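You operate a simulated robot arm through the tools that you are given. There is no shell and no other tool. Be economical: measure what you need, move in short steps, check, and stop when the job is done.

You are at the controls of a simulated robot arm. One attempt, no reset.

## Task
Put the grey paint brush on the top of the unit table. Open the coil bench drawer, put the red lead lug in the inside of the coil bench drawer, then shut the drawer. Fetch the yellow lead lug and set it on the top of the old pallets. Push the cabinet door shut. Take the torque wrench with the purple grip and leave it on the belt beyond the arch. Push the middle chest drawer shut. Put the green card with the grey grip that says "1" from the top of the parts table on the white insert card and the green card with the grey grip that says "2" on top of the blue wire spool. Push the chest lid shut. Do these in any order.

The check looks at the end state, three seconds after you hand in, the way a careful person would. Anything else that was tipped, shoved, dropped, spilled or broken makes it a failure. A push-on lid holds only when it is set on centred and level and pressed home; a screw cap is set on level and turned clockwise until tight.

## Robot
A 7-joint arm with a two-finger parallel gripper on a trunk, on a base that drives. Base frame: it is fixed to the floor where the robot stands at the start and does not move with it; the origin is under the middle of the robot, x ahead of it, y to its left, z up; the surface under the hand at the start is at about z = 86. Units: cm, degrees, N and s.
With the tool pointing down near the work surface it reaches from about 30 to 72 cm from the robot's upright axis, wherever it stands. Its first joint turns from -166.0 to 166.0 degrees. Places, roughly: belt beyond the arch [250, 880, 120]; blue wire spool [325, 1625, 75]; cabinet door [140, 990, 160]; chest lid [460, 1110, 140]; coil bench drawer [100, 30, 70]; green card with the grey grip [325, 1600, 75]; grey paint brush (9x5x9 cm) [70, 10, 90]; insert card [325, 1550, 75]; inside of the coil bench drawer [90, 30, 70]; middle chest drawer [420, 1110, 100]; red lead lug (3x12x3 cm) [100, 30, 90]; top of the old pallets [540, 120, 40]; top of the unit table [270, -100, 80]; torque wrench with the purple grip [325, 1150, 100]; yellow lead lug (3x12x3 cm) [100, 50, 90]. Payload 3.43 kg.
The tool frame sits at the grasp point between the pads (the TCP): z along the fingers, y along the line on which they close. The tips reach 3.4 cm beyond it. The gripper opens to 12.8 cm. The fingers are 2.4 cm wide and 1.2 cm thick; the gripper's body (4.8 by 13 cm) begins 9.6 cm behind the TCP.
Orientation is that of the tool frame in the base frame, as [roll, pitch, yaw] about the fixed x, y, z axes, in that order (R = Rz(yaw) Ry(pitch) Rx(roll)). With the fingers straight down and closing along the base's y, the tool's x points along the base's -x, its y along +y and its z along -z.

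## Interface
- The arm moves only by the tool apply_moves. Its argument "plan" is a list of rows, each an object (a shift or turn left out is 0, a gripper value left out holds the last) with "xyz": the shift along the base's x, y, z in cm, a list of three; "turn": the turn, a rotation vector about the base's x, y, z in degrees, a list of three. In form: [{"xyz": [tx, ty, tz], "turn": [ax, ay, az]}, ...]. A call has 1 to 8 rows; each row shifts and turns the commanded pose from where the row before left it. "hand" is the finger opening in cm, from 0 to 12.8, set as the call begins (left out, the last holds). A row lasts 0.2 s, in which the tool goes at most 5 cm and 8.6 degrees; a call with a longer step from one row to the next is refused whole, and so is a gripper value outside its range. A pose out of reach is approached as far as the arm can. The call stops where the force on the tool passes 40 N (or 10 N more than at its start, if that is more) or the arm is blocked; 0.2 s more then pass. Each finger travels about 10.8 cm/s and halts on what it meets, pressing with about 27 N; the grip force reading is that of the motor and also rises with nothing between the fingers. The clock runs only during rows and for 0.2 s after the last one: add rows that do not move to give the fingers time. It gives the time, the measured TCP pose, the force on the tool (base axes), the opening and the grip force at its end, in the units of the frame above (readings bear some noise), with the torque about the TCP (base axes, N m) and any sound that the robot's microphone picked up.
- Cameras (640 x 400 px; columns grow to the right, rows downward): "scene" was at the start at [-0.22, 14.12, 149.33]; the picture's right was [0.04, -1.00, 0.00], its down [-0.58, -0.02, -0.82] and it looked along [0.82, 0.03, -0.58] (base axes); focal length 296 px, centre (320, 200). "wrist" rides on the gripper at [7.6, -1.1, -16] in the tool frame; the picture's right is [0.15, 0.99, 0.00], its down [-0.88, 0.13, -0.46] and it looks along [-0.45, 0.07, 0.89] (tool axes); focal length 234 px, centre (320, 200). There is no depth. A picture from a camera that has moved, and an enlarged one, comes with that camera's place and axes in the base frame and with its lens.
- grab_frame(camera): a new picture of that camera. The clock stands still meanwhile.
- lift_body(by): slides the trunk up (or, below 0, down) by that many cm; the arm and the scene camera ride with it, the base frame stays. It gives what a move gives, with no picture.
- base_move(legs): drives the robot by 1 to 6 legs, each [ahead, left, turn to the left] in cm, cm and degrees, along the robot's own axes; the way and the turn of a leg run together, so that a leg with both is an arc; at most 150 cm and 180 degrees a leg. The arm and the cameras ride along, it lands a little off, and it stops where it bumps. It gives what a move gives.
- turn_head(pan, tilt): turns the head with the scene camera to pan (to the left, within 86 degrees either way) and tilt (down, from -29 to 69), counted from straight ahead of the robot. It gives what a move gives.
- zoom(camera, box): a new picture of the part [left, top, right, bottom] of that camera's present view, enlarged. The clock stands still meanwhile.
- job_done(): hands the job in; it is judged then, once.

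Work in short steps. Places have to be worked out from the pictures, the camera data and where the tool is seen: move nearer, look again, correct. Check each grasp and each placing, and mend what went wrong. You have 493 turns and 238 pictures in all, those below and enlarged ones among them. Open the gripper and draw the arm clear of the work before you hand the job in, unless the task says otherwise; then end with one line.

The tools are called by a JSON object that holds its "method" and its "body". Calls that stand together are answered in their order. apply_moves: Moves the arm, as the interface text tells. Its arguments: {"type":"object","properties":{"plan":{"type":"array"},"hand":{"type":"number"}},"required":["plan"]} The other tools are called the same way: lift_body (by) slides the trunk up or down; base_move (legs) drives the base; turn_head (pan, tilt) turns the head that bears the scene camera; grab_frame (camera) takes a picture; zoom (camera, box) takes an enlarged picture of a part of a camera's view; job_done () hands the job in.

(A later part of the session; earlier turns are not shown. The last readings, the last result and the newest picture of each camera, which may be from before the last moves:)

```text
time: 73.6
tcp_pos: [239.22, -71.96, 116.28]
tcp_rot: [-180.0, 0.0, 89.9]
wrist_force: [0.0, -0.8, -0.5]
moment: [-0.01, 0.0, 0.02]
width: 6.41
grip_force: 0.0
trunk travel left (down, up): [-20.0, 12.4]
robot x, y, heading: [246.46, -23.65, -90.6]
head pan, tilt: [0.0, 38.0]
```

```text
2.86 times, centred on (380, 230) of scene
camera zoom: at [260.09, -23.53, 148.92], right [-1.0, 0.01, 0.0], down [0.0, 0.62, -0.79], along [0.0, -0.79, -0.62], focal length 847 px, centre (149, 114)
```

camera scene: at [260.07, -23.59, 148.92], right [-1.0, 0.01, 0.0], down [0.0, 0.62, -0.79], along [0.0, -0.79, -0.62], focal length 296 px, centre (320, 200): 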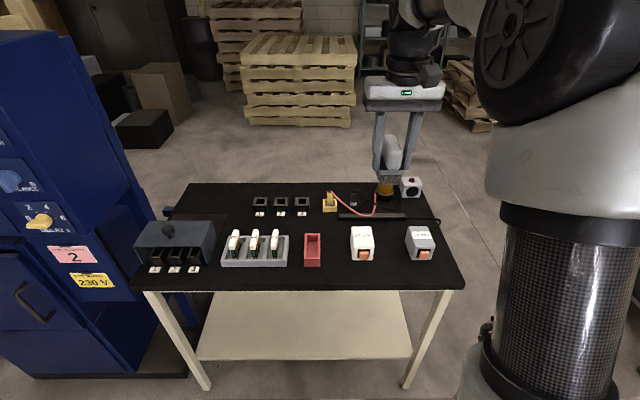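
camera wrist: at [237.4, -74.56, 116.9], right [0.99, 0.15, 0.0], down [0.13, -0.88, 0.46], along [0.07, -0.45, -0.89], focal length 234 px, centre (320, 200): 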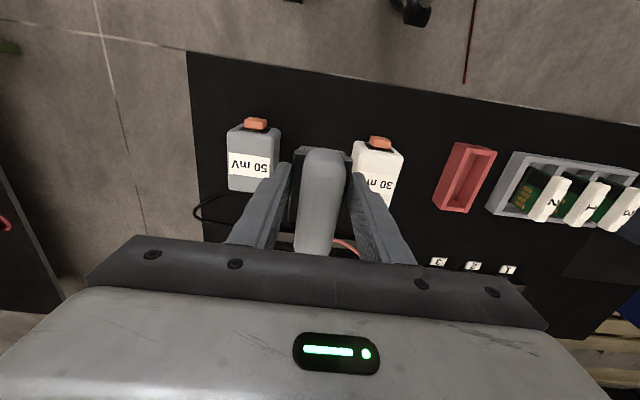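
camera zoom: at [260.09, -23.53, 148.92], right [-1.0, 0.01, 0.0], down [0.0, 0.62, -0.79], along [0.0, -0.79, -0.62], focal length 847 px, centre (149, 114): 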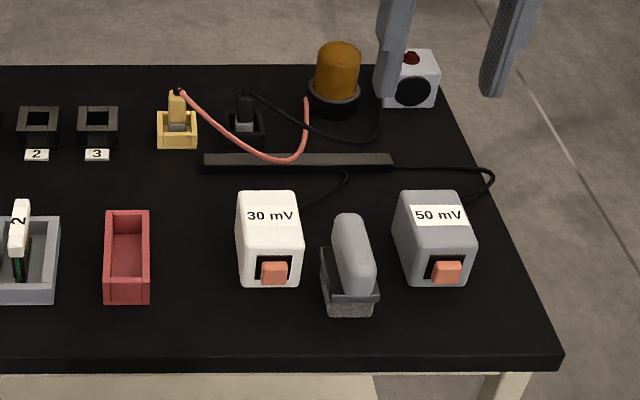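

Brush is placed. Now I back off and turn right to face the coil bench's far side.

{"method": "base_move", "body": {"legs": [[-56, 0, 0], [0, 0, -89.5], [40, 0, 0]]}}

{"method": "turn_head", "body": {"pan": 0, "tilt": 35}}

{"method": "grab_frame", "body": {"camera": "scene"}}

```text
time: 82.8
tcp_pos: [158.24, 40.17, 116.33]
tcp_rot: [-179.9, 0.0, -1.4]
wrist_force: [0.2, 1.1, 1.2]
moment: [0.01, 0.0, 0.04]
width: 6.42
grip_force: 0.1
trunk travel left (down, up): [-20.0, 12.4]
robot x, y, heading: [206.37, 32.42, 178.0]
head pan, tilt: [0.0, 38.0]
```

```text
time: 83.5
tcp_pos: [158.24, 40.26, 116.21]
tcp_rot: [-180.0, 0.0, -1.4]
wrist_force: [-0.1, -1.1, 0.6]
moment: [0.0, 0.0, 0.02]
width: 6.41
grip_force: 0.1
trunk travel left (down, up): [-20.0, 12.4]
robot x, y, heading: [206.56, 32.05, 178.3]
head pan, tilt: [0.0, 35.0]
```

```text
200 pictures are left
camera scene: at [206.26, 18.0, 149.37], right [0.03, 1.0, 0.0], down [0.57, -0.02, -0.82], along [-0.82, 0.02, -0.57], focal length 296 px, centre (320, 200)
```

scene: 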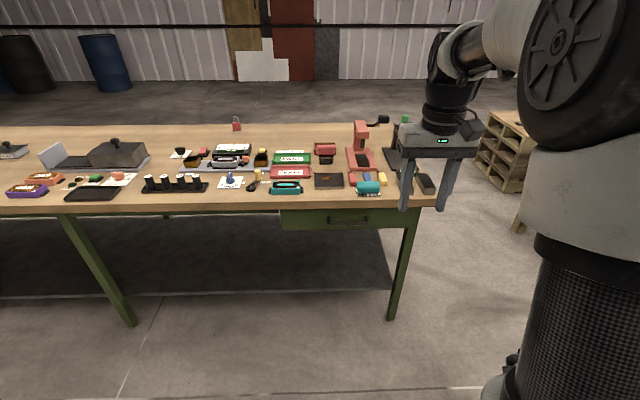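

{"method": "zoom", "body": {"camera": "scene", "box": [260, 110, 460, 250]}}

```text
2.86 times, centred on (360, 180) of scene
camera zoom: at [206.26, 18.0, 149.37], right [0.03, 1.0, 0.0], down [0.57, -0.02, -0.82], along [-0.82, 0.02, -0.57], focal length 847 px, centre (206, 257)
```

zoom: 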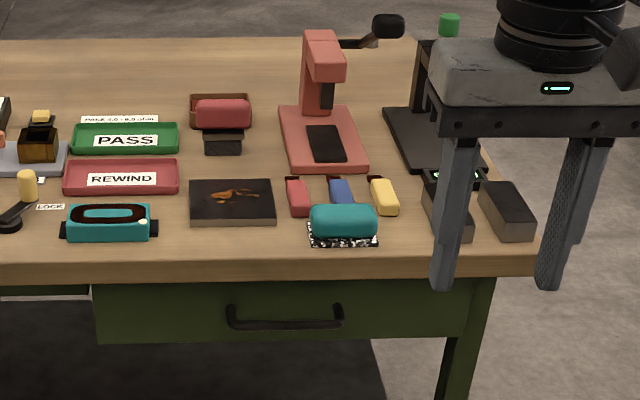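

The drawer front (z≈75–84, handle ≈(120, 30, 79)) faces me; the lugs are red (103,34), blue (103,40), yellow (103,46). I drive closer and look at the handle.

{"method": "base_move", "body": {"legs": [[28, 0, 1.7]]}}

{"method": "turn_head", "body": {"pan": 0, "tilt": 50}}

{"method": "grab_frame", "body": {"camera": "scene"}}

{"method": "grab_frame", "body": {"camera": "wrist"}}

```text
time: 85.4
tcp_pos: [130.42, 38.84, 116.23]
tcp_rot: [179.9, 0.0, 0.5]
wrist_force: [0.3, -0.2, 0.0]
moment: [0.01, 0.0, 0.0]
width: 6.4
grip_force: 0.0
trunk travel left (down, up): [-20.0, 12.4]
robot x, y, heading: [178.67, 32.65, -179.8]
head pan, tilt: [0.0, 35.0]
```

```text
time: 86.2
tcp_pos: [130.54, 38.91, 116.25]
tcp_rot: [180.0, 0.0, 0.5]
wrist_force: [0.0, 0.1, -0.4]
moment: [-0.02, 0.01, 0.01]
width: 6.4
grip_force: 0.1
trunk travel left (down, up): [-20.0, 12.4]
robot x, y, heading: [178.73, 32.61, -179.8]
head pan, tilt: [0.0, 50.0]
```

```text
198 pictures are left
camera scene: at [180.16, 18.36, 147.21], right [0.0, 1.0, 0.0], down [0.77, 0.0, -0.64], along [-0.64, 0.0, -0.77], focal length 296 px, centre (320, 200)
```

scene: 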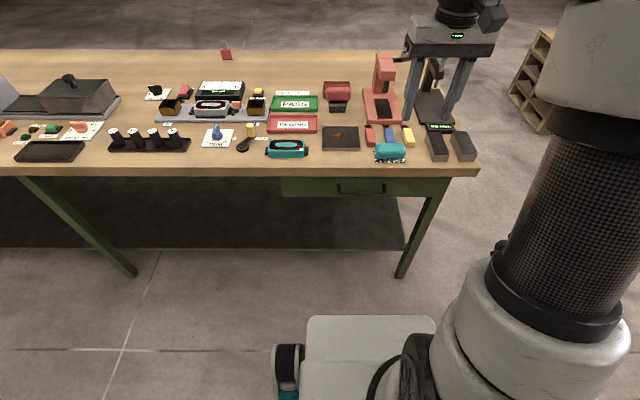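

```text
197 pictures are left
camera wrist: at [137.88, 40.0, 132.27], right [0.16, -0.99, 0.0], down [-0.88, -0.14, 0.46], along [-0.45, -0.07, -0.89], focal length 234 px, centre (320, 200)
```

wrist: 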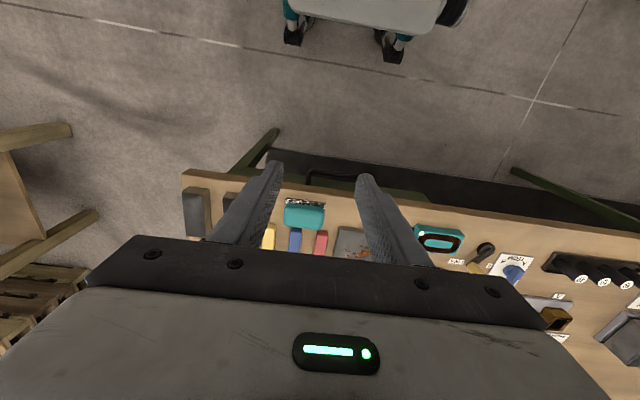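

{"method": "zoom", "body": {"camera": "scene", "box": [270, 100, 480, 220]}}

{"method": "zoom", "body": {"camera": "wrist", "box": [180, 130, 440, 270]}}

```text
3.05 times, centred on (375, 160) of scene
camera zoom: at [180.16, 18.36, 147.21], right [0.0, 1.0, 0.0], down [0.77, 0.0, -0.64], along [-0.64, 0.0, -0.77], focal length 904 px, centre (152, 322)
```

zoom: 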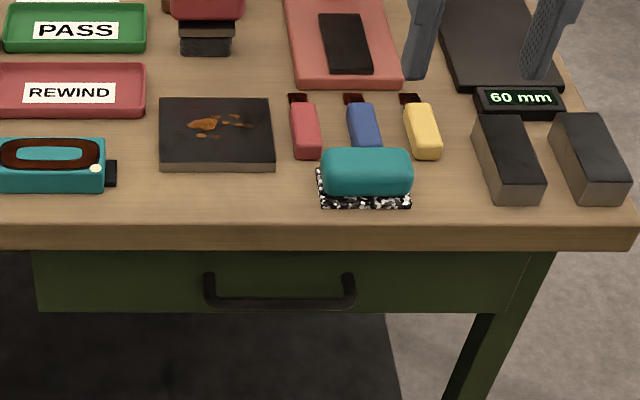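

```text
2.46 times, centred on (310, 200) of wrist
camera zoom: at [137.88, 40.0, 132.27], right [0.16, -0.99, 0.0], down [-0.88, -0.14, 0.46], along [-0.45, -0.07, -0.89], focal length 576 px, centre (345, 200)
```

zoom: 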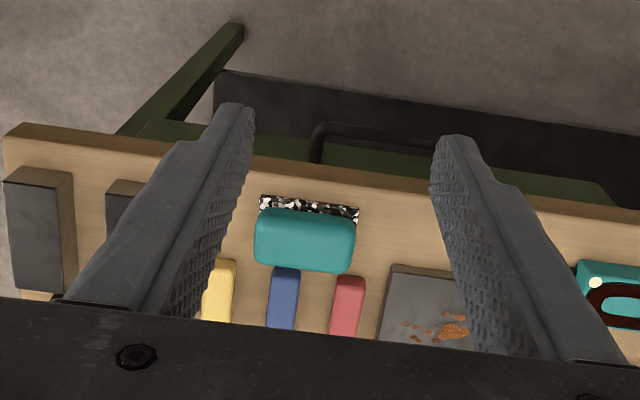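

The handle bar triangulates to about (118, 32, 75), just beyond the table edge, so I must grip it horizontally with fingers above/below. I back up 8 cm and pitch the tool to point toward -x.

{"method": "base_move", "body": {"legs": [[-10, 0, 0]]}}

{"method": "apply_moves", "body": {"plan": [{"turn": [0, 8.5, 0], "xyz": [0, -1, 0]}, {"turn": [0, 8.5, 0], "xyz": [0, -1, 0]}, {"turn": [0, 8.5, 0], "xyz": [0, -1, 0]}, {"turn": [0, 8.5, 0], "xyz": [0, -1, 0]}, {"turn": [0, 8.5, 0], "xyz": [0, -1, 0]}, {"turn": [0, 8.5, 0], "xyz": [0, -1, 0]}, {"turn": [0, 8.5, 0]}, {"turn": [0, 8.5, 0]}]}}

```text
time: 87.3
tcp_pos: [140.19, 39.07, 116.23]
tcp_rot: [179.9, 0.0, 0.5]
wrist_force: [0.4, -0.3, 1.0]
moment: [-0.01, 0.0, 0.0]
width: 6.4
grip_force: 0.0
trunk travel left (down, up): [-20.0, 12.4]
robot x, y, heading: [188.83, 32.82, -179.6]
head pan, tilt: [0.0, 50.0]
```

```text
time: 89.1
tcp_pos: [139.39, 32.94, 116.79]
tcp_rot: [-179.0, 67.9, 1.2]
wrist_force: [-0.2, 0.3, -0.3]
moment: [0.0, 0.01, 0.0]
width: 6.4
grip_force: 0.1
out of reach, approached as far as the arm can: row 8
trunk travel left (down, up): [-20.0, 12.4]
robot x, y, heading: [188.68, 32.87, -180.1]
head pan, tilt: [0.0, 50.0]
```

Near the arm's limit here; I lower in front of the drawer, away from the table, then continue turning.

{"method": "apply_moves", "body": {"plan": [{"xyz": [-0.5, -0.5, -4.9]}, {"xyz": [-0.5, 0, -4.9]}, {"xyz": [-0.5, 0, -4.9]}, {"xyz": [-0.5, 0, -4.9]}, {"xyz": [-0.5, 0, -4.9]}, {"xyz": [-0.5, 0, -4.9]}, {"xyz": [-0.5, 0, -4.9]}, {"xyz": [0, 0, -4.9]}]}}

{"method": "apply_moves", "body": {"plan": [{"turn": [0, 8.5, 0]}, {"turn": [0, 8.5, 0]}, {"turn": [0, 5, 0]}]}}

```text
time: 90.9
tcp_pos: [133.58, 32.45, 78.17]
tcp_rot: [-178.9, 68.0, 1.3]
wrist_force: [0.3, 0.3, -0.5]
moment: [-0.01, 0.0, -0.02]
width: 6.4
grip_force: 0.1
out of reach, approached as far as the arm can: row 1, 2
trunk travel left (down, up): [-20.0, 12.4]
robot x, y, heading: [188.97, 32.86, -179.8]
head pan, tilt: [0.0, 50.0]
```

```text
time: 91.7
tcp_pos: [133.69, 32.54, 78.16]
tcp_rot: [-78.9, 89.5, 101.2]
wrist_force: [0.7, 0.3, -0.8]
moment: [0.01, 0.01, 0.02]
width: 6.38
grip_force: 0.0
trunk travel left (down, up): [-20.0, 12.4]
robot x, y, heading: [188.53, 32.8, -179.7]
head pan, tilt: [0.0, 50.0]
```

Pitched to horizontal. Now roll 90° about the tool axis so the fingers close vertically.

{"method": "apply_moves", "body": {"plan": [{"turn": [8.5, 0, 0]}, {"turn": [8.5, 0, 0]}, {"turn": [8.5, 0, 0]}, {"turn": [8.5, 0, 0]}, {"turn": [8.5, 0, 0]}, {"turn": [8.5, 0, 0]}, {"turn": [8.5, 0, 0]}, {"turn": [8.5, 0, 0]}]}}

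{"method": "apply_moves", "body": {"plan": [{"turn": [8.5, 0, 0]}, {"turn": [8.5, 0, 0]}, {"turn": [4, 0, 0]}]}}

{"method": "grab_frame", "body": {"camera": "wrist"}}

{"method": "grab_frame", "body": {"camera": "scene"}}

```text
time: 93.5
tcp_pos: [133.79, 32.46, 78.11]
tcp_rot: [-90.0, 21.4, 90.0]
wrist_force: [0.6, 0.4, 0.2]
moment: [0.0, 0.01, 0.0]
width: 6.41
grip_force: 0.0
trunk travel left (down, up): [-20.0, 12.4]
robot x, y, heading: [188.69, 33.0, -179.5]
head pan, tilt: [0.0, 50.0]
```

```text
time: 94.3
tcp_pos: [133.76, 32.46, 78.16]
tcp_rot: [-90.0, 0.3, 90.0]
wrist_force: [-0.5, 0.0, -0.2]
moment: [0.0, 0.02, 0.0]
width: 6.39
grip_force: 0.0
trunk travel left (down, up): [-20.0, 12.4]
robot x, y, heading: [188.71, 32.48, -180.1]
head pan, tilt: [0.0, 50.0]
```

```text
194 pictures are left
camera wrist: at [149.7, 39.94, 79.25], right [0.0, 0.14, -0.99], down [0.46, -0.88, -0.12], along [-0.89, -0.45, -0.06], focal length 234 px, centre (320, 200)
```

wrist: 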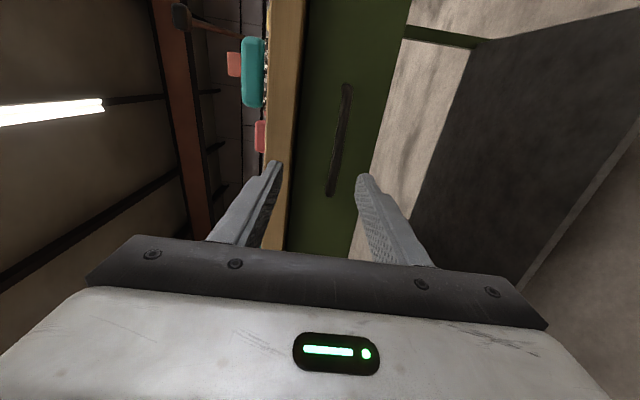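

```text
193 pictures are left
camera scene: at [190.07, 18.4, 147.2], right [0.0, 1.0, 0.0], down [0.77, 0.0, -0.64], along [-0.64, 0.0, -0.77], focal length 296 px, centre (320, 200)
```

scene: 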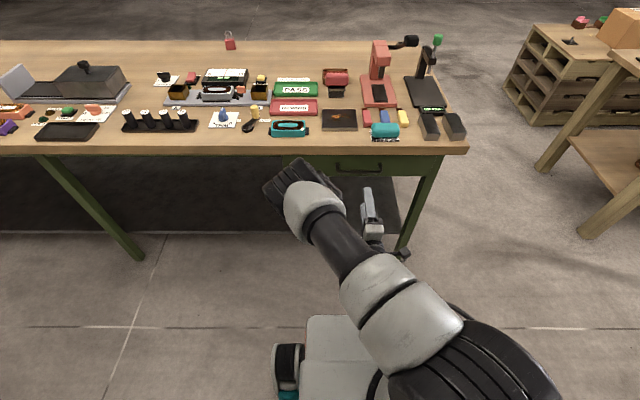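

Bar at about z=75.7, y=33. I narrow to 4.5 cm, align in height, and advance.

{"method": "apply_moves", "body": {"hand": 4.5, "plan": [{"xyz": [0, 0.3, -2.4]}, {"xyz": [-4, 0, 0]}, {"xyz": [-4, 0, 0]}]}}

{"method": "grab_frame", "body": {"camera": "wrist"}}

```text
time: 95.1
tcp_pos: [125.43, 32.6, 75.88]
tcp_rot: [-90.0, 0.6, 89.9]
wrist_force: [0.1, -0.9, 0.0]
moment: [0.0, -0.02, -0.01]
width: 4.49
grip_force: 0.0
trunk travel left (down, up): [-20.0, 12.4]
robot x, y, heading: [188.86, 32.74, -179.8]
head pan, tilt: [0.0, 50.0]
```

```text
192 pictures are left
camera wrist: at [141.42, 40.14, 76.88], right [0.0, 0.14, -0.99], down [0.46, -0.88, -0.12], along [-0.89, -0.45, -0.06], focal length 234 px, centre (320, 200)
```

wrist: 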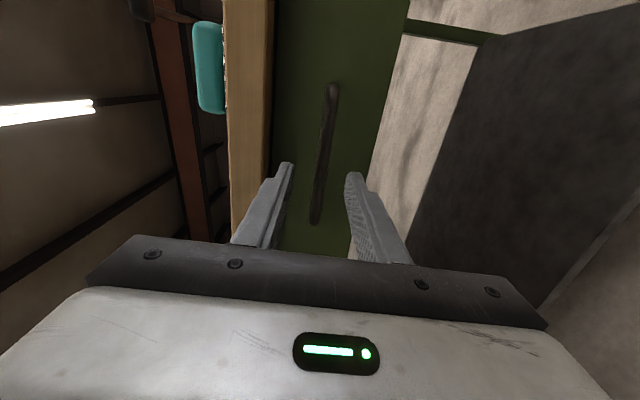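

{"method": "apply_moves", "body": {"plan": [{"xyz": [-3, 0, 0]}, {"xyz": [-2, 0, 0]}, {"xyz": [-1, 0, 0]}]}}

{"method": "apply_moves", "body": {"hand": 0, "plan": [{}, {}, {}]}}

{"method": "grab_frame", "body": {"camera": "wrist"}}

```text
time: 95.9
tcp_pos: [119.7, 32.8, 75.75]
tcp_rot: [-90.0, 0.5, 90.0]
wrist_force: [0.4, -0.1, 0.1]
moment: [-0.03, 0.02, 0.02]
width: 4.53
grip_force: 0.0
trunk travel left (down, up): [-20.0, 12.4]
robot x, y, heading: [188.91, 32.75, -179.6]
head pan, tilt: [0.0, 50.0]
```

```text
time: 96.7
tcp_pos: [119.77, 32.77, 75.58]
tcp_rot: [-90.2, 0.5, 90.0]
wrist_force: [0.4, -1.2, -9.8]
moment: [0.78, -0.25, 0.04]
width: 1.38
grip_force: 44.7
trunk travel left (down, up): [-20.0, 12.4]
robot x, y, heading: [188.47, 32.63, -179.7]
head pan, tilt: [0.0, 50.0]
```

```text
191 pictures are left
camera wrist: at [135.66, 40.3, 76.68], right [0.0, 0.14, -0.99], down [0.46, -0.88, -0.12], along [-0.89, -0.45, -0.07], focal length 234 px, centre (320, 200)
```

wrist: 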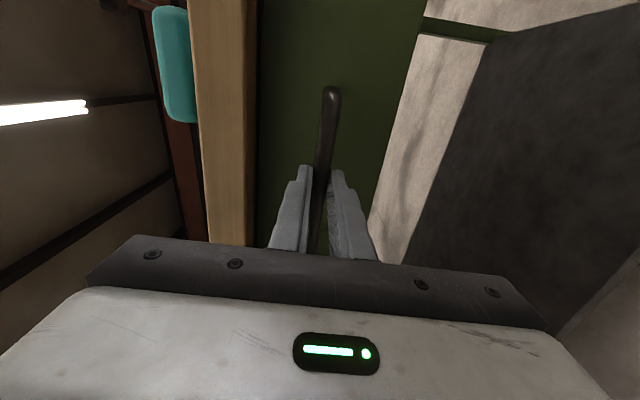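

Bar gripped (1.4 cm). Pull the drawer outward along +x.

{"method": "apply_moves", "body": {"plan": [{"xyz": [2, 0, 0]}, {"xyz": [2, 0, 0]}, {"xyz": [2, 0, 0]}, {"xyz": [2, 0, 0]}, {"xyz": [2, 0, 0]}]}}

{"method": "grab_frame", "body": {"camera": "scene"}}

```text
time: 97.9
tcp_pos: [129.89, 32.77, 75.47]
tcp_rot: [-90.1, 0.4, 90.0]
wrist_force: [0.5, -2.6, -12.6]
moment: [0.82, -0.31, -0.12]
width: 1.35
grip_force: 45.7
trunk travel left (down, up): [-20.0, 12.4]
robot x, y, heading: [188.98, 32.49, -179.8]
head pan, tilt: [0.0, 50.0]
```

```text
190 pictures are left
camera scene: at [189.98, 18.37, 147.2], right [0.0, 1.0, 0.0], down [0.77, 0.0, -0.64], along [-0.64, 0.0, -0.77], focal length 296 px, centre (320, 200)
```

scene: 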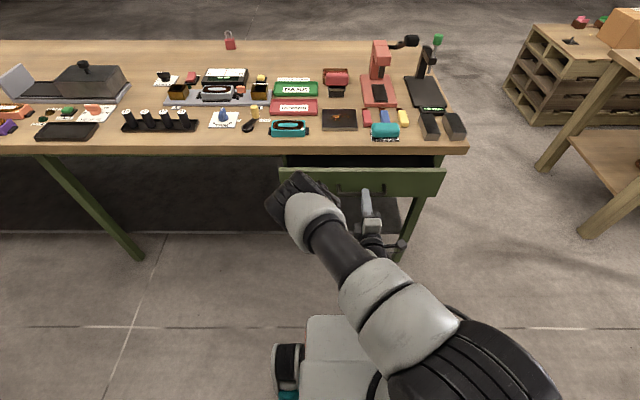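

The drawer slides. Pull another 12 cm.

{"method": "apply_moves", "body": {"plan": [{"xyz": [2, 0, 0]}, {"xyz": [2, 0, 0]}, {"xyz": [2, 0, 0]}, {"xyz": [2, 0, 0]}, {"xyz": [2, 0, 0]}, {"xyz": [2, 0, 0]}]}}

{"method": "grab_frame", "body": {"camera": "scene"}}

```text
time: 99.3
tcp_pos: [141.93, 32.69, 75.46]
tcp_rot: [-90.4, 0.5, 89.9]
wrist_force: [1.0, 2.1, -27.9]
moment: [0.81, -0.8, 0.85]
width: 1.36
grip_force: 44.8
trunk travel left (down, up): [-20.0, 12.4]
robot x, y, heading: [188.78, 32.68, -179.7]
head pan, tilt: [0.0, 50.0]
```

```text
189 pictures are left
camera scene: at [189.9, 18.41, 147.19], right [0.0, 1.0, 0.0], down [0.77, 0.0, -0.64], along [-0.64, 0.0, -0.77], focal length 296 px, centre (320, 200)
```

scene: 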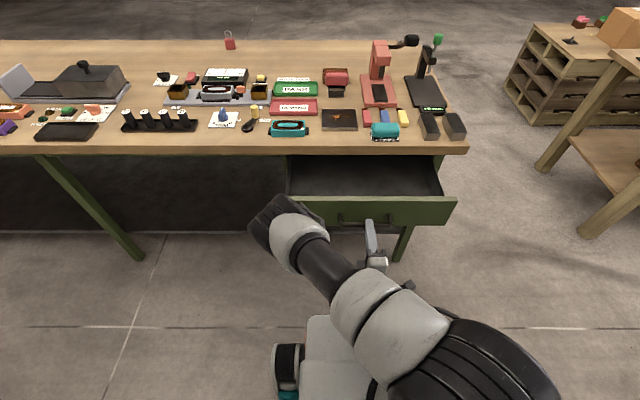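

Drawer open 22 cm. I open the fingers, back the base away, then raise and re-point the tool down.

{"method": "apply_moves", "body": {"hand": 4.5, "plan": [{}, {}]}}

{"method": "base_move", "body": {"legs": [[-16, 0, 0]]}}

{"method": "apply_moves", "body": {"plan": [{"turn": [-8.5, 0, 0], "xyz": [0, 0, 4]}, {"turn": [-8.5, 0, 0], "xyz": [0, 0, 4]}, {"turn": [-8.5, 0, 0], "xyz": [0, 0, 4]}, {"turn": [-8.5, 0, 0], "xyz": [0, 0, 4]}, {"turn": [-8.5, 0, 0], "xyz": [0, 0, 4]}, {"turn": [-8.5, 0, 0], "xyz": [0, 0, 4]}, {"turn": [-8.5, 0, 0]}, {"turn": [-8.5, 0, 0]}]}}

```text
time: 99.9
tcp_pos: [141.58, 32.64, 75.77]
tcp_rot: [-89.9, 0.5, 90.0]
wrist_force: [-0.2, -0.5, 0.7]
moment: [-0.03, 0.01, -0.02]
width: 4.49
grip_force: 0.0
trunk travel left (down, up): [-20.0, 12.4]
robot x, y, heading: [188.78, 32.55, -179.8]
head pan, tilt: [0.0, 50.0]
```

```text
time: 101.4
tcp_pos: [157.96, 32.75, 75.75]
tcp_rot: [-89.9, 0.5, 90.0]
wrist_force: [-0.4, -0.4, 0.2]
moment: [-0.01, 0.0, 0.0]
width: 4.5
grip_force: 0.0
trunk travel left (down, up): [-20.0, 12.4]
robot x, y, heading: [204.95, 32.36, -179.8]
head pan, tilt: [0.0, 50.0]
```

```text
time: 103.2
tcp_pos: [155.58, 33.07, 97.92]
tcp_rot: [-90.3, 68.6, 89.7]
wrist_force: [-0.2, -0.1, -0.3]
moment: [-0.03, -0.02, -0.02]
width: 4.52
grip_force: 0.0
out of reach, approached as far as the arm can: row 5, 6
trunk travel left (down, up): [-20.0, 12.4]
robot x, y, heading: [204.95, 32.37, -180.0]
head pan, tilt: [0.0, 50.0]
```

{"method": "apply_moves", "body": {"plan": [{"turn": [-8.5, 0, 0]}, {"turn": [-8.5, 0, 0]}, {"turn": [-4, 0, 0]}, {"turn": [0, -8.5, 0], "xyz": [-2, 0, 0]}, {"turn": [0, -8.5, 0], "xyz": [-2, 0, 0]}, {"turn": [0, -8.5, 0], "xyz": [-2, 0, 0]}, {"turn": [0, -8.5, 0]}, {"turn": [0, -8.5, 0]}]}}

{"method": "apply_moves", "body": {"plan": [{"turn": [0, -8.5, 0], "xyz": [0, 0, 3]}, {"turn": [0, -8.5, 0], "xyz": [0, 0, 3]}, {"turn": [0, -8.5, 0], "xyz": [0, 0, 3]}, {"turn": [0, -8.5, 0], "xyz": [0, 0, 3]}, {"turn": [0, -8.5, 0], "xyz": [0, 0, 3]}, {"turn": [0, -5, 0], "xyz": [0, 0, 3]}]}}

```text
time: 105.0
tcp_pos: [149.53, 32.91, 97.93]
tcp_rot: [-179.5, 47.5, 0.7]
wrist_force: [0.9, 0.3, 0.1]
moment: [-0.01, -0.01, 0.03]
width: 4.51
grip_force: 0.1
trunk travel left (down, up): [-20.0, 12.4]
robot x, y, heading: [204.59, 32.56, -179.8]
head pan, tilt: [0.0, 50.0]
```

```text
time: 106.4
tcp_pos: [149.49, 32.77, 116.15]
tcp_rot: [180.0, -0.2, 0.5]
wrist_force: [-0.4, -0.5, 0.1]
moment: [-0.03, -0.06, 0.01]
width: 4.53
grip_force: 0.1
trunk travel left (down, up): [-20.0, 12.4]
robot x, y, heading: [204.77, 32.48, -180.0]
head pan, tilt: [0.0, 50.0]
```

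{"method": "base_move", "body": {"legs": [[34, 0, 0]]}}

{"method": "grab_frame", "body": {"camera": "scene"}}

{"method": "grab_frame", "body": {"camera": "wrist"}}

```text
time: 108.6
tcp_pos: [115.03, 32.77, 116.2]
tcp_rot: [-180.0, 0.0, 0.6]
wrist_force: [-0.2, 0.5, -0.1]
moment: [-0.01, 0.03, 0.01]
width: 4.51
grip_force: 0.0
trunk travel left (down, up): [-20.0, 12.4]
robot x, y, heading: [170.82, 32.37, -179.7]
head pan, tilt: [0.0, 50.0]
```

```text
188 pictures are left
camera scene: at [171.78, 18.36, 147.2], right [0.0, 1.0, 0.0], down [0.77, 0.0, -0.64], along [-0.64, 0.0, -0.77], focal length 296 px, centre (320, 200)
```

scene: 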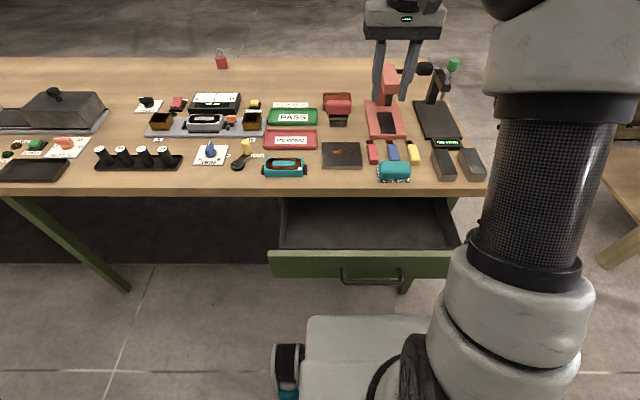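

```text
187 pictures are left
camera wrist: at [122.54, 33.83, 132.13], right [0.16, -0.99, 0.0], down [-0.88, -0.14, 0.45], along [-0.45, -0.07, -0.89], focal length 234 px, centre (320, 200)
```

wrist: 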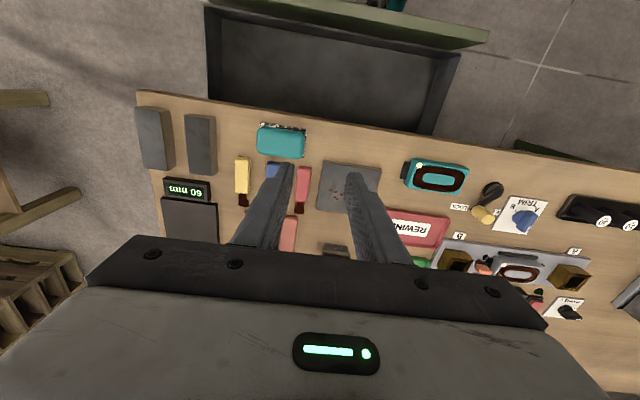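

Red lug at about (102.7, 34.4). I move over it at opening 4.5 and descend to just above it to check.

{"method": "apply_moves", "body": {"plan": [{"xyz": [-4, 0.8, 0]}, {"xyz": [-4, 0.8, 0]}, {"xyz": [-4, 0, 0]}, {"xyz": [0, 0, -4.9]}, {"xyz": [0, 0, -4.9]}, {"xyz": [0, 0, -4.9]}, {"xyz": [0, 0, -3.5]}]}}

{"method": "grab_frame", "body": {"camera": "wrist"}}

{"method": "zoom", "body": {"camera": "scene", "box": [310, 60, 500, 200]}}

```text
time: 110.2
tcp_pos: [103.19, 34.36, 98.12]
tcp_rot: [180.0, -0.1, 0.6]
wrist_force: [0.4, 0.1, -0.8]
moment: [0.03, -0.02, 0.01]
width: 4.5
grip_force: 0.1
trunk travel left (down, up): [-20.0, 12.4]
robot x, y, heading: [170.45, 32.49, -179.7]
head pan, tilt: [0.0, 50.0]
```

```text
186 pictures are left
camera wrist: at [110.69, 35.6, 114.18], right [0.16, -0.99, 0.0], down [-0.88, -0.14, 0.45], along [-0.45, -0.07, -0.89], focal length 234 px, centre (320, 200)
```

wrist: 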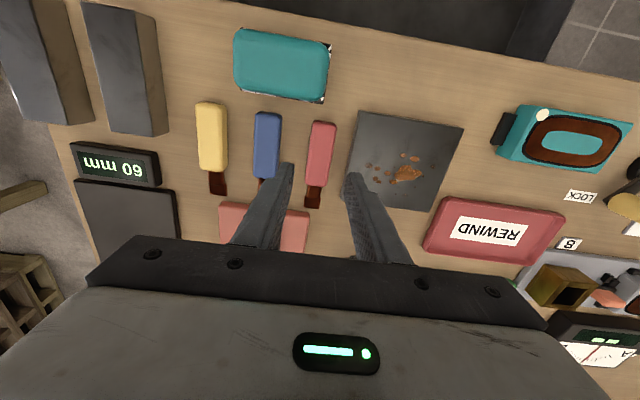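

```text
2.86 times, centred on (405, 130) of scene
camera zoom: at [171.78, 18.36, 147.2], right [0.0, 1.0, 0.0], down [0.77, 0.0, -0.64], along [-0.64, 0.0, -0.77], focal length 847 px, centre (77, 400)
```

zoom: 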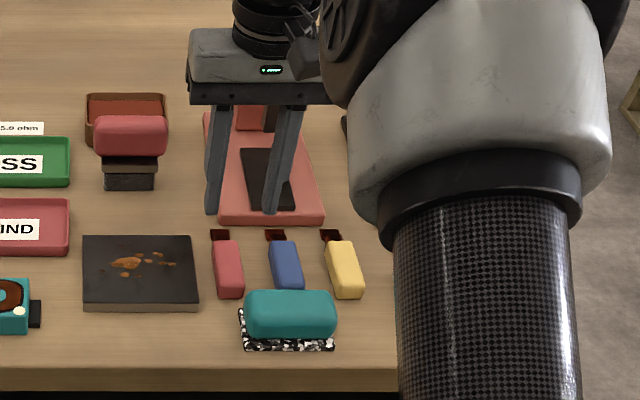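

Aligned. Descend to z≈90 and close.

{"method": "apply_moves", "body": {"plan": [{"xyz": [-0.3, 0.1, -4]}, {"xyz": [0, 0, -3]}, {"xyz": [0, 0, -1.2]}]}}

{"method": "apply_moves", "body": {"hand": 0, "plan": [{}, {}, {}]}}

{"method": "apply_moves", "body": {"plan": [{"xyz": [0, 0, 3]}, {"xyz": [0, 0, 4]}, {"xyz": [0, 0, 4.9]}, {"xyz": [0, 0, 4.9]}]}}

{"method": "grab_frame", "body": {"camera": "wrist"}}

```text
time: 111.0
tcp_pos: [102.91, 34.52, 89.88]
tcp_rot: [180.0, -0.1, 0.6]
wrist_force: [-0.2, 0.6, 0.7]
moment: [-0.02, 0.01, 0.04]
width: 4.5
grip_force: 0.0
trunk travel left (down, up): [-20.0, 12.4]
robot x, y, heading: [170.58, 32.3, -179.8]
head pan, tilt: [0.0, 50.0]
```

```text
time: 111.8
tcp_pos: [102.83, 34.49, 89.85]
tcp_rot: [179.9, -0.1, 0.5]
wrist_force: [-0.7, 0.4, 0.2]
moment: [-0.01, -0.02, -0.03]
width: 2.71
grip_force: 27.1
trunk travel left (down, up): [-20.0, 12.4]
robot x, y, heading: [170.31, 32.71, -179.8]
head pan, tilt: [0.0, 50.0]
```

```text
time: 112.8
tcp_pos: [102.84, 34.42, 106.36]
tcp_rot: [-180.0, -0.3, 0.5]
wrist_force: [-0.7, -0.6, -0.6]
moment: [-0.01, 0.0, -0.01]
width: 2.69
grip_force: 26.6
trunk travel left (down, up): [-20.0, 12.4]
robot x, y, heading: [170.76, 32.76, -179.8]
head pan, tilt: [0.0, 50.0]
```

```text
184 pictures are left
camera wrist: at [110.32, 35.42, 122.49], right [0.16, -0.99, 0.0], down [-0.88, -0.14, 0.45], along [-0.45, -0.07, -0.89], focal length 234 px, centre (320, 200)
```

wrist: 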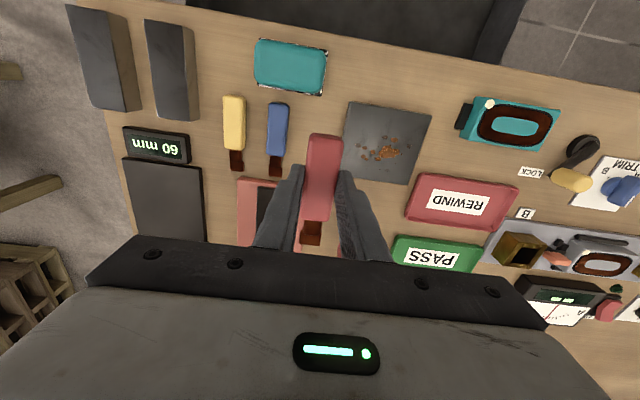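

Red lug held. I carry it over the open drawer (x≈127, y≈34).

{"method": "apply_moves", "body": {"plan": [{"xyz": [4.8, 0, 0]}, {"xyz": [4.8, 0, 0]}, {"xyz": [4.8, 0, 0]}, {"xyz": [4.8, 0, 0]}, {"xyz": [4.8, 0, 0]}]}}

{"method": "grab_frame", "body": {"camera": "scene"}}

{"method": "grab_frame", "body": {"camera": "wrist"}}

```text
time: 114.0
tcp_pos: [126.64, 34.47, 106.42]
tcp_rot: [-180.0, 0.0, 0.6]
wrist_force: [-0.2, 0.3, -0.3]
moment: [0.01, -0.02, 0.02]
width: 2.7
grip_force: 27.1
trunk travel left (down, up): [-20.0, 12.4]
robot x, y, heading: [170.47, 32.66, -179.7]
head pan, tilt: [0.0, 50.0]
```

```text
183 pictures are left
camera scene: at [171.79, 18.36, 147.2], right [0.0, 1.0, 0.0], down [0.77, 0.0, -0.64], along [-0.64, 0.0, -0.77], focal length 296 px, centre (320, 200)
```

scene: 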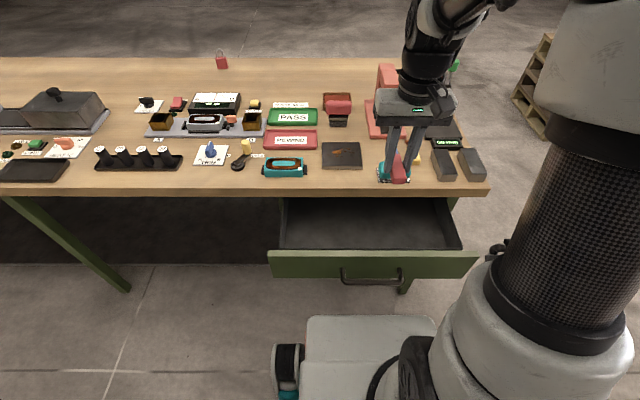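

```text
182 pictures are left
camera wrist: at [134.16, 35.62, 122.56], right [0.16, -0.99, 0.0], down [-0.88, -0.14, 0.46], along [-0.45, -0.07, -0.89], focal length 234 px, centre (320, 200)
```

wrist: 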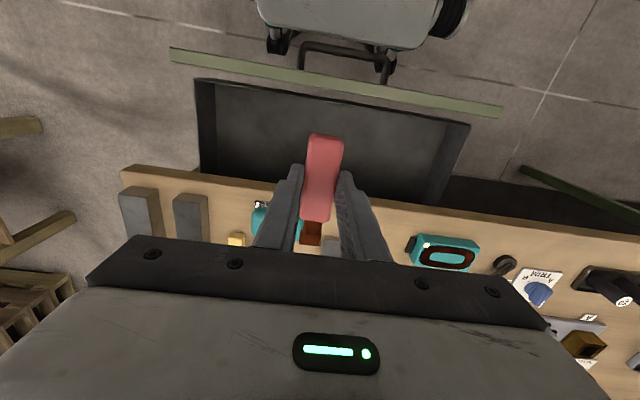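

The drawer's front wall inner face is near x≈131, so I shift -1.3 cm and lower stepwise.

{"method": "apply_moves", "body": {"plan": [{"xyz": [-1.3, 0, -4]}, {"xyz": [0, 0, -4.9]}, {"xyz": [0, 0, -4.9]}, {"xyz": [0, 0, -4]}]}}

{"method": "grab_frame", "body": {"camera": "wrist"}}

{"method": "zoom", "body": {"camera": "scene", "box": [260, 100, 500, 300]}}

```text
time: 115.0
tcp_pos: [125.53, 34.39, 88.62]
tcp_rot: [-180.0, 0.0, 0.6]
wrist_force: [-0.4, 0.1, -0.5]
moment: [0.04, 0.01, -0.05]
width: 2.68
grip_force: 26.7
trunk travel left (down, up): [-20.0, 12.4]
robot x, y, heading: [170.32, 32.1, -180.0]
head pan, tilt: [0.0, 50.0]
```

```text
181 pictures are left
camera wrist: at [132.96, 35.5, 104.72], right [0.16, -0.99, 0.0], down [-0.88, -0.14, 0.46], along [-0.45, -0.07, -0.89], focal length 234 px, centre (320, 200)
```

wrist: 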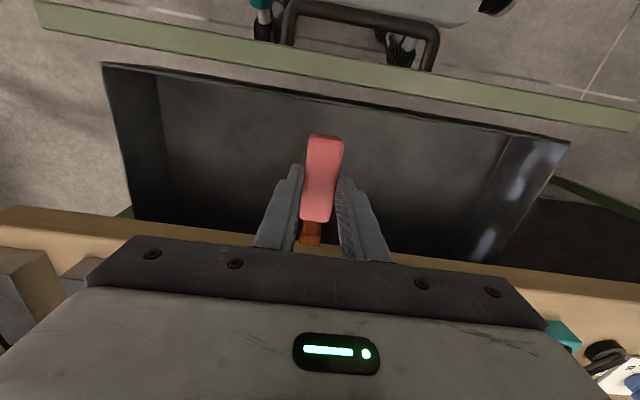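

```text
2.00 times, centred on (380, 200) of scene
camera zoom: at [171.79, 18.36, 147.21], right [0.0, 1.0, 0.0], down [0.77, 0.0, -0.64], along [-0.64, 0.0, -0.77], focal length 593 px, centre (200, 200)
```

zoom: 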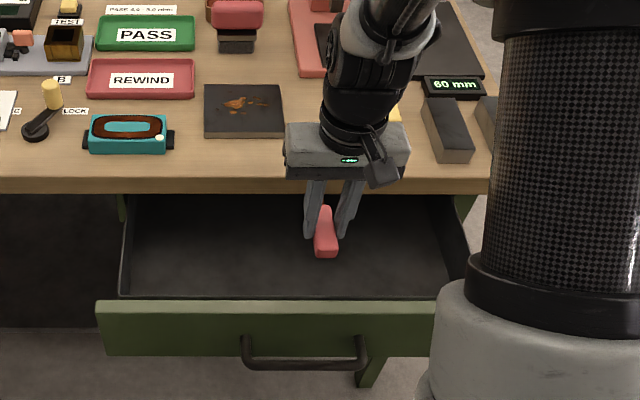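

{"method": "apply_moves", "body": {"plan": [{"xyz": [0, 0, -4]}, {"xyz": [0, 0, -4]}, {"xyz": [0, 0, -3]}, {"xyz": [0, 0, -1]}]}}

{"method": "zoom", "body": {"camera": "scene", "box": [260, 100, 500, 300]}}

```text
time: 116.0
tcp_pos: [125.4, 34.42, 76.57]
tcp_rot: [179.9, -0.1, 0.6]
wrist_force: [0.0, -0.4, -0.2]
moment: [-0.01, 0.01, 0.01]
width: 2.7
grip_force: 27.4
trunk travel left (down, up): [-20.0, 12.4]
robot x, y, heading: [170.51, 33.12, -179.7]
head pan, tilt: [0.0, 50.0]
```

```text
2.00 times, centred on (380, 200) of scene
camera zoom: at [171.78, 18.36, 147.2], right [0.0, 1.0, 0.0], down [0.77, 0.0, -0.64], along [-0.64, 0.0, -0.77], focal length 593 px, centre (200, 200)
```

zoom: 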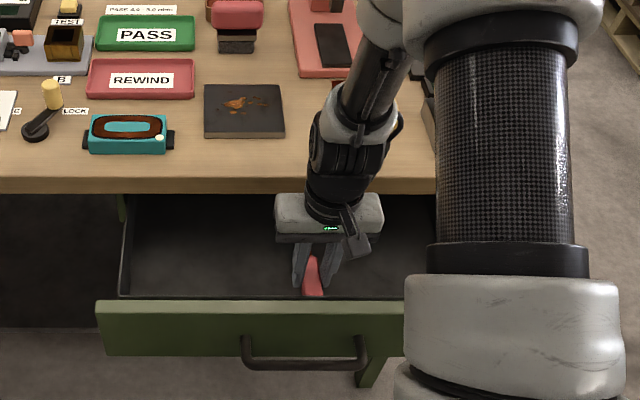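

{"method": "apply_moves", "body": {"plan": [{"xyz": [0, 0, -0.5]}, {}, {"xyz": [0, 0, -0.5]}, {}, {"xyz": [0, 0, -0.5]}, {}, {"xyz": [0, 0, -0.5]}, {}]}}

```text
time: 117.8
tcp_pos: [125.4, 34.45, 74.84]
tcp_rot: [-180.0, 0.2, 0.5]
wrist_force: [-1.6, 2.2, 24.3]
moment: [0.06, 0.1, 0.01]
width: 2.73
grip_force: 26.9
trunk travel left (down, up): [-20.0, 12.4]
robot x, y, heading: [170.39, 32.79, -179.8]
head pan, tilt: [0.0, 50.0]
```

Floor contact. I release, rise, and look.

{"method": "apply_moves", "body": {"plan": [{"xyz": [0, 0, 0.3]}]}}

{"method": "apply_moves", "body": {"hand": 5, "plan": [{}, {}]}}

{"method": "apply_moves", "body": {"plan": [{"xyz": [0, 0, 3]}, {"xyz": [0, 0, 4.9]}, {"xyz": [0, 0, 4.9]}, {"xyz": [0, 0, 4.9]}, {"xyz": [0, 0, 4.9]}, {"xyz": [0, 0, 4.9]}, {"xyz": [0, 0, 4.9]}]}}

{"method": "grab_frame", "body": {"camera": "wrist"}}

```text
time: 118.2
tcp_pos: [125.64, 34.27, 74.83]
tcp_rot: [-180.0, -0.2, 0.5]
wrist_force: [0.3, 1.2, 3.5]
moment: [0.05, 0.29, -0.1]
width: 2.69
grip_force: 27.3
trunk travel left (down, up): [-20.0, 12.4]
robot x, y, heading: [170.3, 32.65, -179.7]
head pan, tilt: [0.0, 50.0]
```

```text
time: 118.8
tcp_pos: [125.39, 34.45, 74.94]
tcp_rot: [179.9, -0.1, 0.6]
wrist_force: [0.5, 1.0, -0.2]
moment: [0.0, -0.05, 0.04]
width: 5.0
grip_force: 0.1
trunk travel left (down, up): [-20.0, 12.4]
robot x, y, heading: [170.33, 32.52, -179.9]
head pan, tilt: [0.0, 50.0]
```

```text
time: 120.4
tcp_pos: [125.71, 34.46, 107.34]
tcp_rot: [180.0, -0.1, 0.6]
wrist_force: [0.0, 1.5, -0.4]
moment: [-0.02, -0.02, 0.0]
width: 5.0
grip_force: 0.1
trunk travel left (down, up): [-20.0, 12.4]
robot x, y, heading: [170.12, 32.44, -179.8]
head pan, tilt: [0.0, 50.0]
```

```text
178 pictures are left
camera wrist: at [133.22, 35.56, 123.45], right [0.16, -0.99, 0.0], down [-0.88, -0.14, 0.45], along [-0.45, -0.07, -0.89], focal length 234 px, centre (320, 200)
```

wrist: 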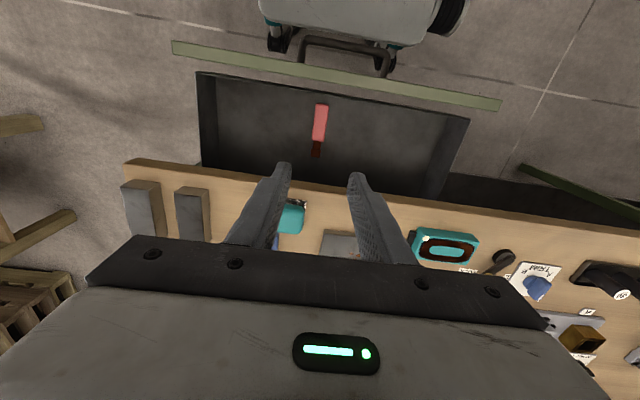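

Red lug lies in the drawer. I back up 20 cm, then lower closed fingers in front of the handle bar and push it shut.

{"method": "base_move", "body": {"legs": [[-21, 0, 0]]}}

{"method": "apply_moves", "body": {"hand": 0, "plan": [{"xyz": [0, -1.5, -4.9]}, {"xyz": [0, 0, -4.9]}, {"xyz": [0, 0, -4.9]}]}}

{"method": "grab_frame", "body": {"camera": "wrist"}}

{"method": "grab_frame", "body": {"camera": "scene"}}

```text
time: 122.0
tcp_pos: [146.48, 34.55, 107.36]
tcp_rot: [-180.0, 0.0, 0.7]
wrist_force: [0.5, 1.0, 0.6]
moment: [0.01, 0.03, 0.0]
width: 4.97
grip_force: 0.0
trunk travel left (down, up): [-20.0, 12.4]
robot x, y, heading: [191.41, 32.65, -179.9]
head pan, tilt: [0.0, 50.0]
```

```text
refused: row 1 steps farther than a row can; nothing moved
```

```text
177 pictures are left
camera wrist: at [154.08, 35.62, 123.4], right [0.16, -0.99, 0.0], down [-0.88, -0.14, 0.45], along [-0.45, -0.07, -0.89], focal length 234 px, centre (320, 200)
```

wrist: 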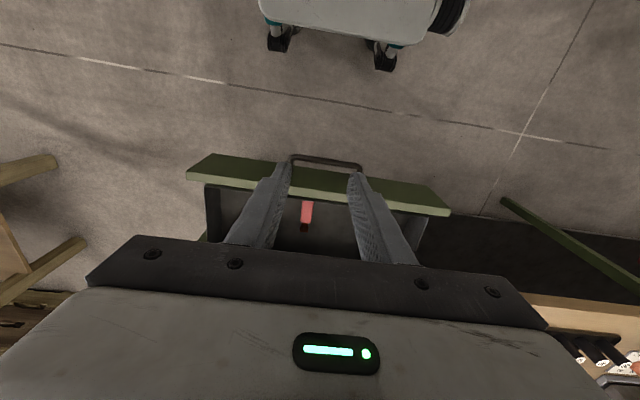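

```text
176 pictures are left
camera scene: at [192.69, 18.43, 147.2], right [0.0, 1.0, 0.0], down [0.77, 0.0, -0.64], along [-0.64, 0.0, -0.77], focal length 296 px, centre (320, 200)
```

scene: 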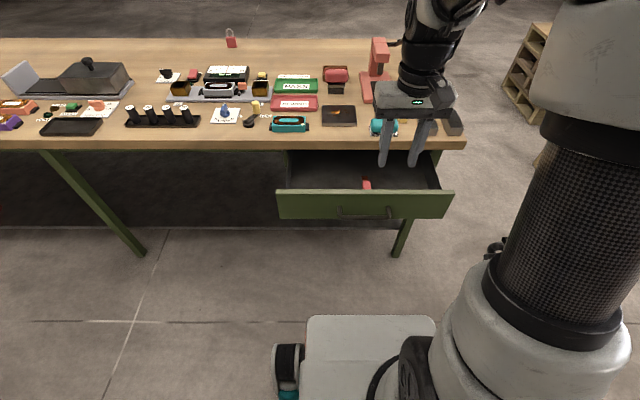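

{"method": "apply_moves", "body": {"hand": 0, "plan": [{"xyz": [0, -2.2, -4]}, {"xyz": [0, 0, -4.9]}, {"xyz": [0, 0, -4.9]}, {"xyz": [0, 0, -4.9]}, {"xyz": [0, 0, -4.9]}, {"xyz": [0, 0, -4.5]}, {"xyz": [0, 0, -2]}]}}

{"method": "apply_moves", "body": {"plan": [{"xyz": [-2.5, 0, 0]}, {"xyz": [-2, 0, 0]}, {"xyz": [-2, 0, 0]}, {"xyz": [-2, 0, 0]}]}}

{"method": "zoom", "body": {"camera": "scene", "box": [240, 80, 520, 280]}}

```text
time: 123.7
tcp_pos: [146.55, 32.34, 77.14]
tcp_rot: [-180.0, -0.2, 0.7]
wrist_force: [-0.6, 0.2, -0.2]
moment: [0.01, -0.01, 0.01]
width: 0.01
grip_force: 26.8
trunk travel left (down, up): [-20.0, 12.4]
robot x, y, heading: [191.24, 32.74, -179.4]
head pan, tilt: [0.0, 50.0]
```

```text
time: 124.7
tcp_pos: [138.07, 32.29, 77.28]
tcp_rot: [180.0, 0.0, 0.6]
wrist_force: [0.5, -0.9, -0.1]
moment: [0.0, 0.02, 0.02]
width: 0.03
grip_force: 27.3
trunk travel left (down, up): [-20.0, 12.4]
robot x, y, heading: [191.29, 32.55, -179.6]
head pan, tilt: [0.0, 50.0]
```

```text
2.00 times, centred on (380, 180) of scene
camera zoom: at [192.68, 18.43, 147.2], right [0.0, 1.0, 0.0], down [0.77, 0.0, -0.64], along [-0.64, 0.0, -0.77], focal length 593 px, centre (200, 240)
```

zoom: 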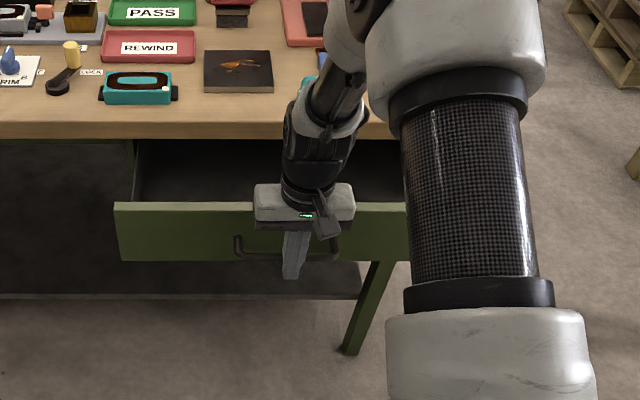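

{"method": "apply_moves", "body": {"plan": [{"xyz": [-2, 0, 0]}, {"xyz": [-2, 0, 0]}, {"xyz": [-2, 0, 0]}, {"xyz": [-2, 0, 0]}, {"xyz": [-2, 0, 0]}, {"xyz": [-2, 0, 0]}]}}

{"method": "zoom", "body": {"camera": "scene", "box": [240, 80, 520, 280]}}

```text
time: 126.0
tcp_pos: [126.04, 32.17, 77.35]
tcp_rot: [179.9, 0.0, 0.6]
wrist_force: [-0.1, 0.0, 0.3]
moment: [-0.03, -0.01, -0.01]
width: 0.0
grip_force: 26.6
trunk travel left (down, up): [-20.0, 12.4]
robot x, y, heading: [191.04, 32.58, -179.9]
head pan, tilt: [0.0, 50.0]
```

```text
2.00 times, centred on (380, 180) of scene
camera zoom: at [192.68, 18.42, 147.2], right [0.0, 1.0, 0.0], down [0.77, 0.0, -0.64], along [-0.64, 0.0, -0.77], focal length 593 px, centre (200, 240)
```

zoom: 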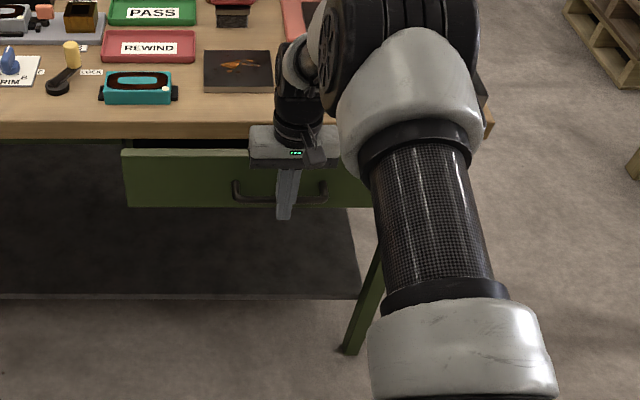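

Drawer is closing smoothly; push the last ~7 cm gently.

{"method": "apply_moves", "body": {"plan": [{"xyz": [-2, 0, 0]}, {"xyz": [-2, 0, 0]}, {"xyz": [-1, 0, 0]}, {"xyz": [-0.5, 0, 0]}, {"xyz": [-0.5, 0, 0]}]}}

{"method": "apply_moves", "body": {"plan": [{"xyz": [-0.4, 0, 0]}, {"xyz": [-0.4, 0, 0]}, {"xyz": [-0.4, 0, 0]}, {}]}}

```text
time: 127.2
tcp_pos: [119.89, 32.12, 77.23]
tcp_rot: [-180.0, 0.0, 0.6]
wrist_force: [-0.2, -0.6, -0.4]
moment: [-0.03, 0.0, 0.0]
width: 0.02
grip_force: 26.7
trunk travel left (down, up): [-20.0, 12.4]
robot x, y, heading: [191.33, 32.79, -179.8]
head pan, tilt: [0.0, 50.0]
```

```text
time: 128.2
tcp_pos: [119.1, 32.23, 77.28]
tcp_rot: [180.0, -0.2, 0.6]
wrist_force: [11.3, 0.2, 0.9]
moment: [-0.07, -0.17, 0.01]
width: 0.02
grip_force: 27.1
trunk travel left (down, up): [-20.0, 12.4]
robot x, y, heading: [191.64, 32.84, -179.9]
head pan, tilt: [0.0, 50.0]
```

{"method": "apply_moves", "body": {"plan": [{"xyz": [-0.3, 0, 0]}, {}]}}

{"method": "apply_moves", "body": {"plan": [{"xyz": [3, 0, 0]}, {"xyz": [4, 0, 2]}, {"xyz": [3, 0, 3.5]}, {"xyz": [0, 0, 4.9]}, {"xyz": [0, 0, 4.9]}, {"xyz": [0, 0, 4.9]}, {"xyz": [0, 0, 4.9]}, {"xyz": [0, 0, 4.9]}]}}

{"method": "grab_frame", "body": {"camera": "scene"}}

```text
time: 128.8
tcp_pos: [119.0, 32.31, 77.33]
tcp_rot: [-180.0, -0.3, 0.7]
wrist_force: [18.1, -0.2, -2.4]
moment: [-0.07, -0.36, -0.03]
width: 0.0
grip_force: 27.4
out of reach, approached as far as the arm can: row 1
trunk travel left (down, up): [-20.0, 12.4]
robot x, y, heading: [191.49, 32.41, -179.6]
head pan, tilt: [0.0, 50.0]
```

```text
time: 130.7
tcp_pos: [120.54, 32.65, 105.94]
tcp_rot: [-180.0, -0.4, 0.6]
wrist_force: [-1.1, 0.6, -0.9]
moment: [0.0, -0.01, 0.01]
width: 0.01
grip_force: 27.1
out of reach, approached as far as the arm can: row 1, 2, 3, 4, 6, 7, 8
trunk travel left (down, up): [-20.0, 12.4]
robot x, y, heading: [191.09, 32.53, -179.8]
head pan, tilt: [0.0, 50.0]
```

```text
173 pictures are left
camera scene: at [192.69, 18.44, 147.2], right [0.0, 1.0, 0.0], down [0.77, 0.0, -0.64], along [-0.64, 0.0, -0.77], focal length 296 px, centre (320, 200)
```

scene: 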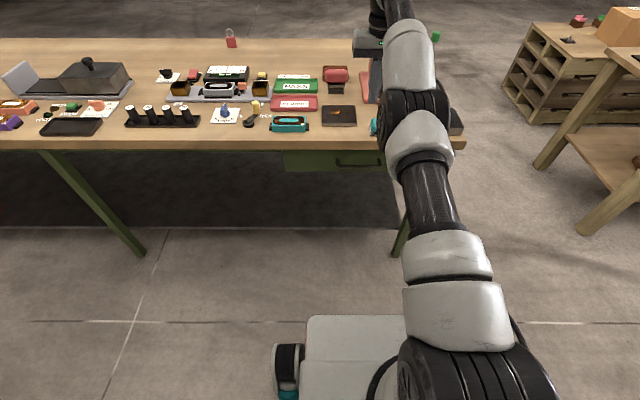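

{"method": "apply_moves", "body": {"plan": [{"xyz": [2, 0, 0]}, {"xyz": [2, 0, 0]}, {}]}}

{"method": "zoom", "body": {"camera": "scene", "box": [240, 50, 500, 210]}}

```text
time: 131.4
tcp_pos: [120.71, 32.52, 107.01]
tcp_rot: [-180.0, -0.2, 0.6]
wrist_force: [-1.1, 0.0, -0.3]
moment: [0.01, 0.01, -0.04]
width: 0.02
grip_force: 27.0
out of reach, approached as far as the arm can: row 1, 2
trunk travel left (down, up): [-20.0, 12.4]
robot x, y, heading: [191.09, 32.84, -179.8]
head pan, tilt: [0.0, 50.0]
```

```text
2.46 times, centred on (370, 130) of scene
camera zoom: at [192.69, 18.43, 147.2], right [0.0, 1.0, 0.0], down [0.77, 0.0, -0.64], along [-0.64, 0.0, -0.77], focal length 730 px, centre (197, 372)
```

zoom: 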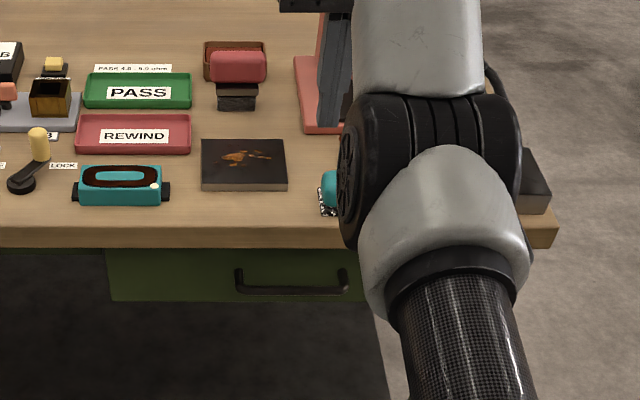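

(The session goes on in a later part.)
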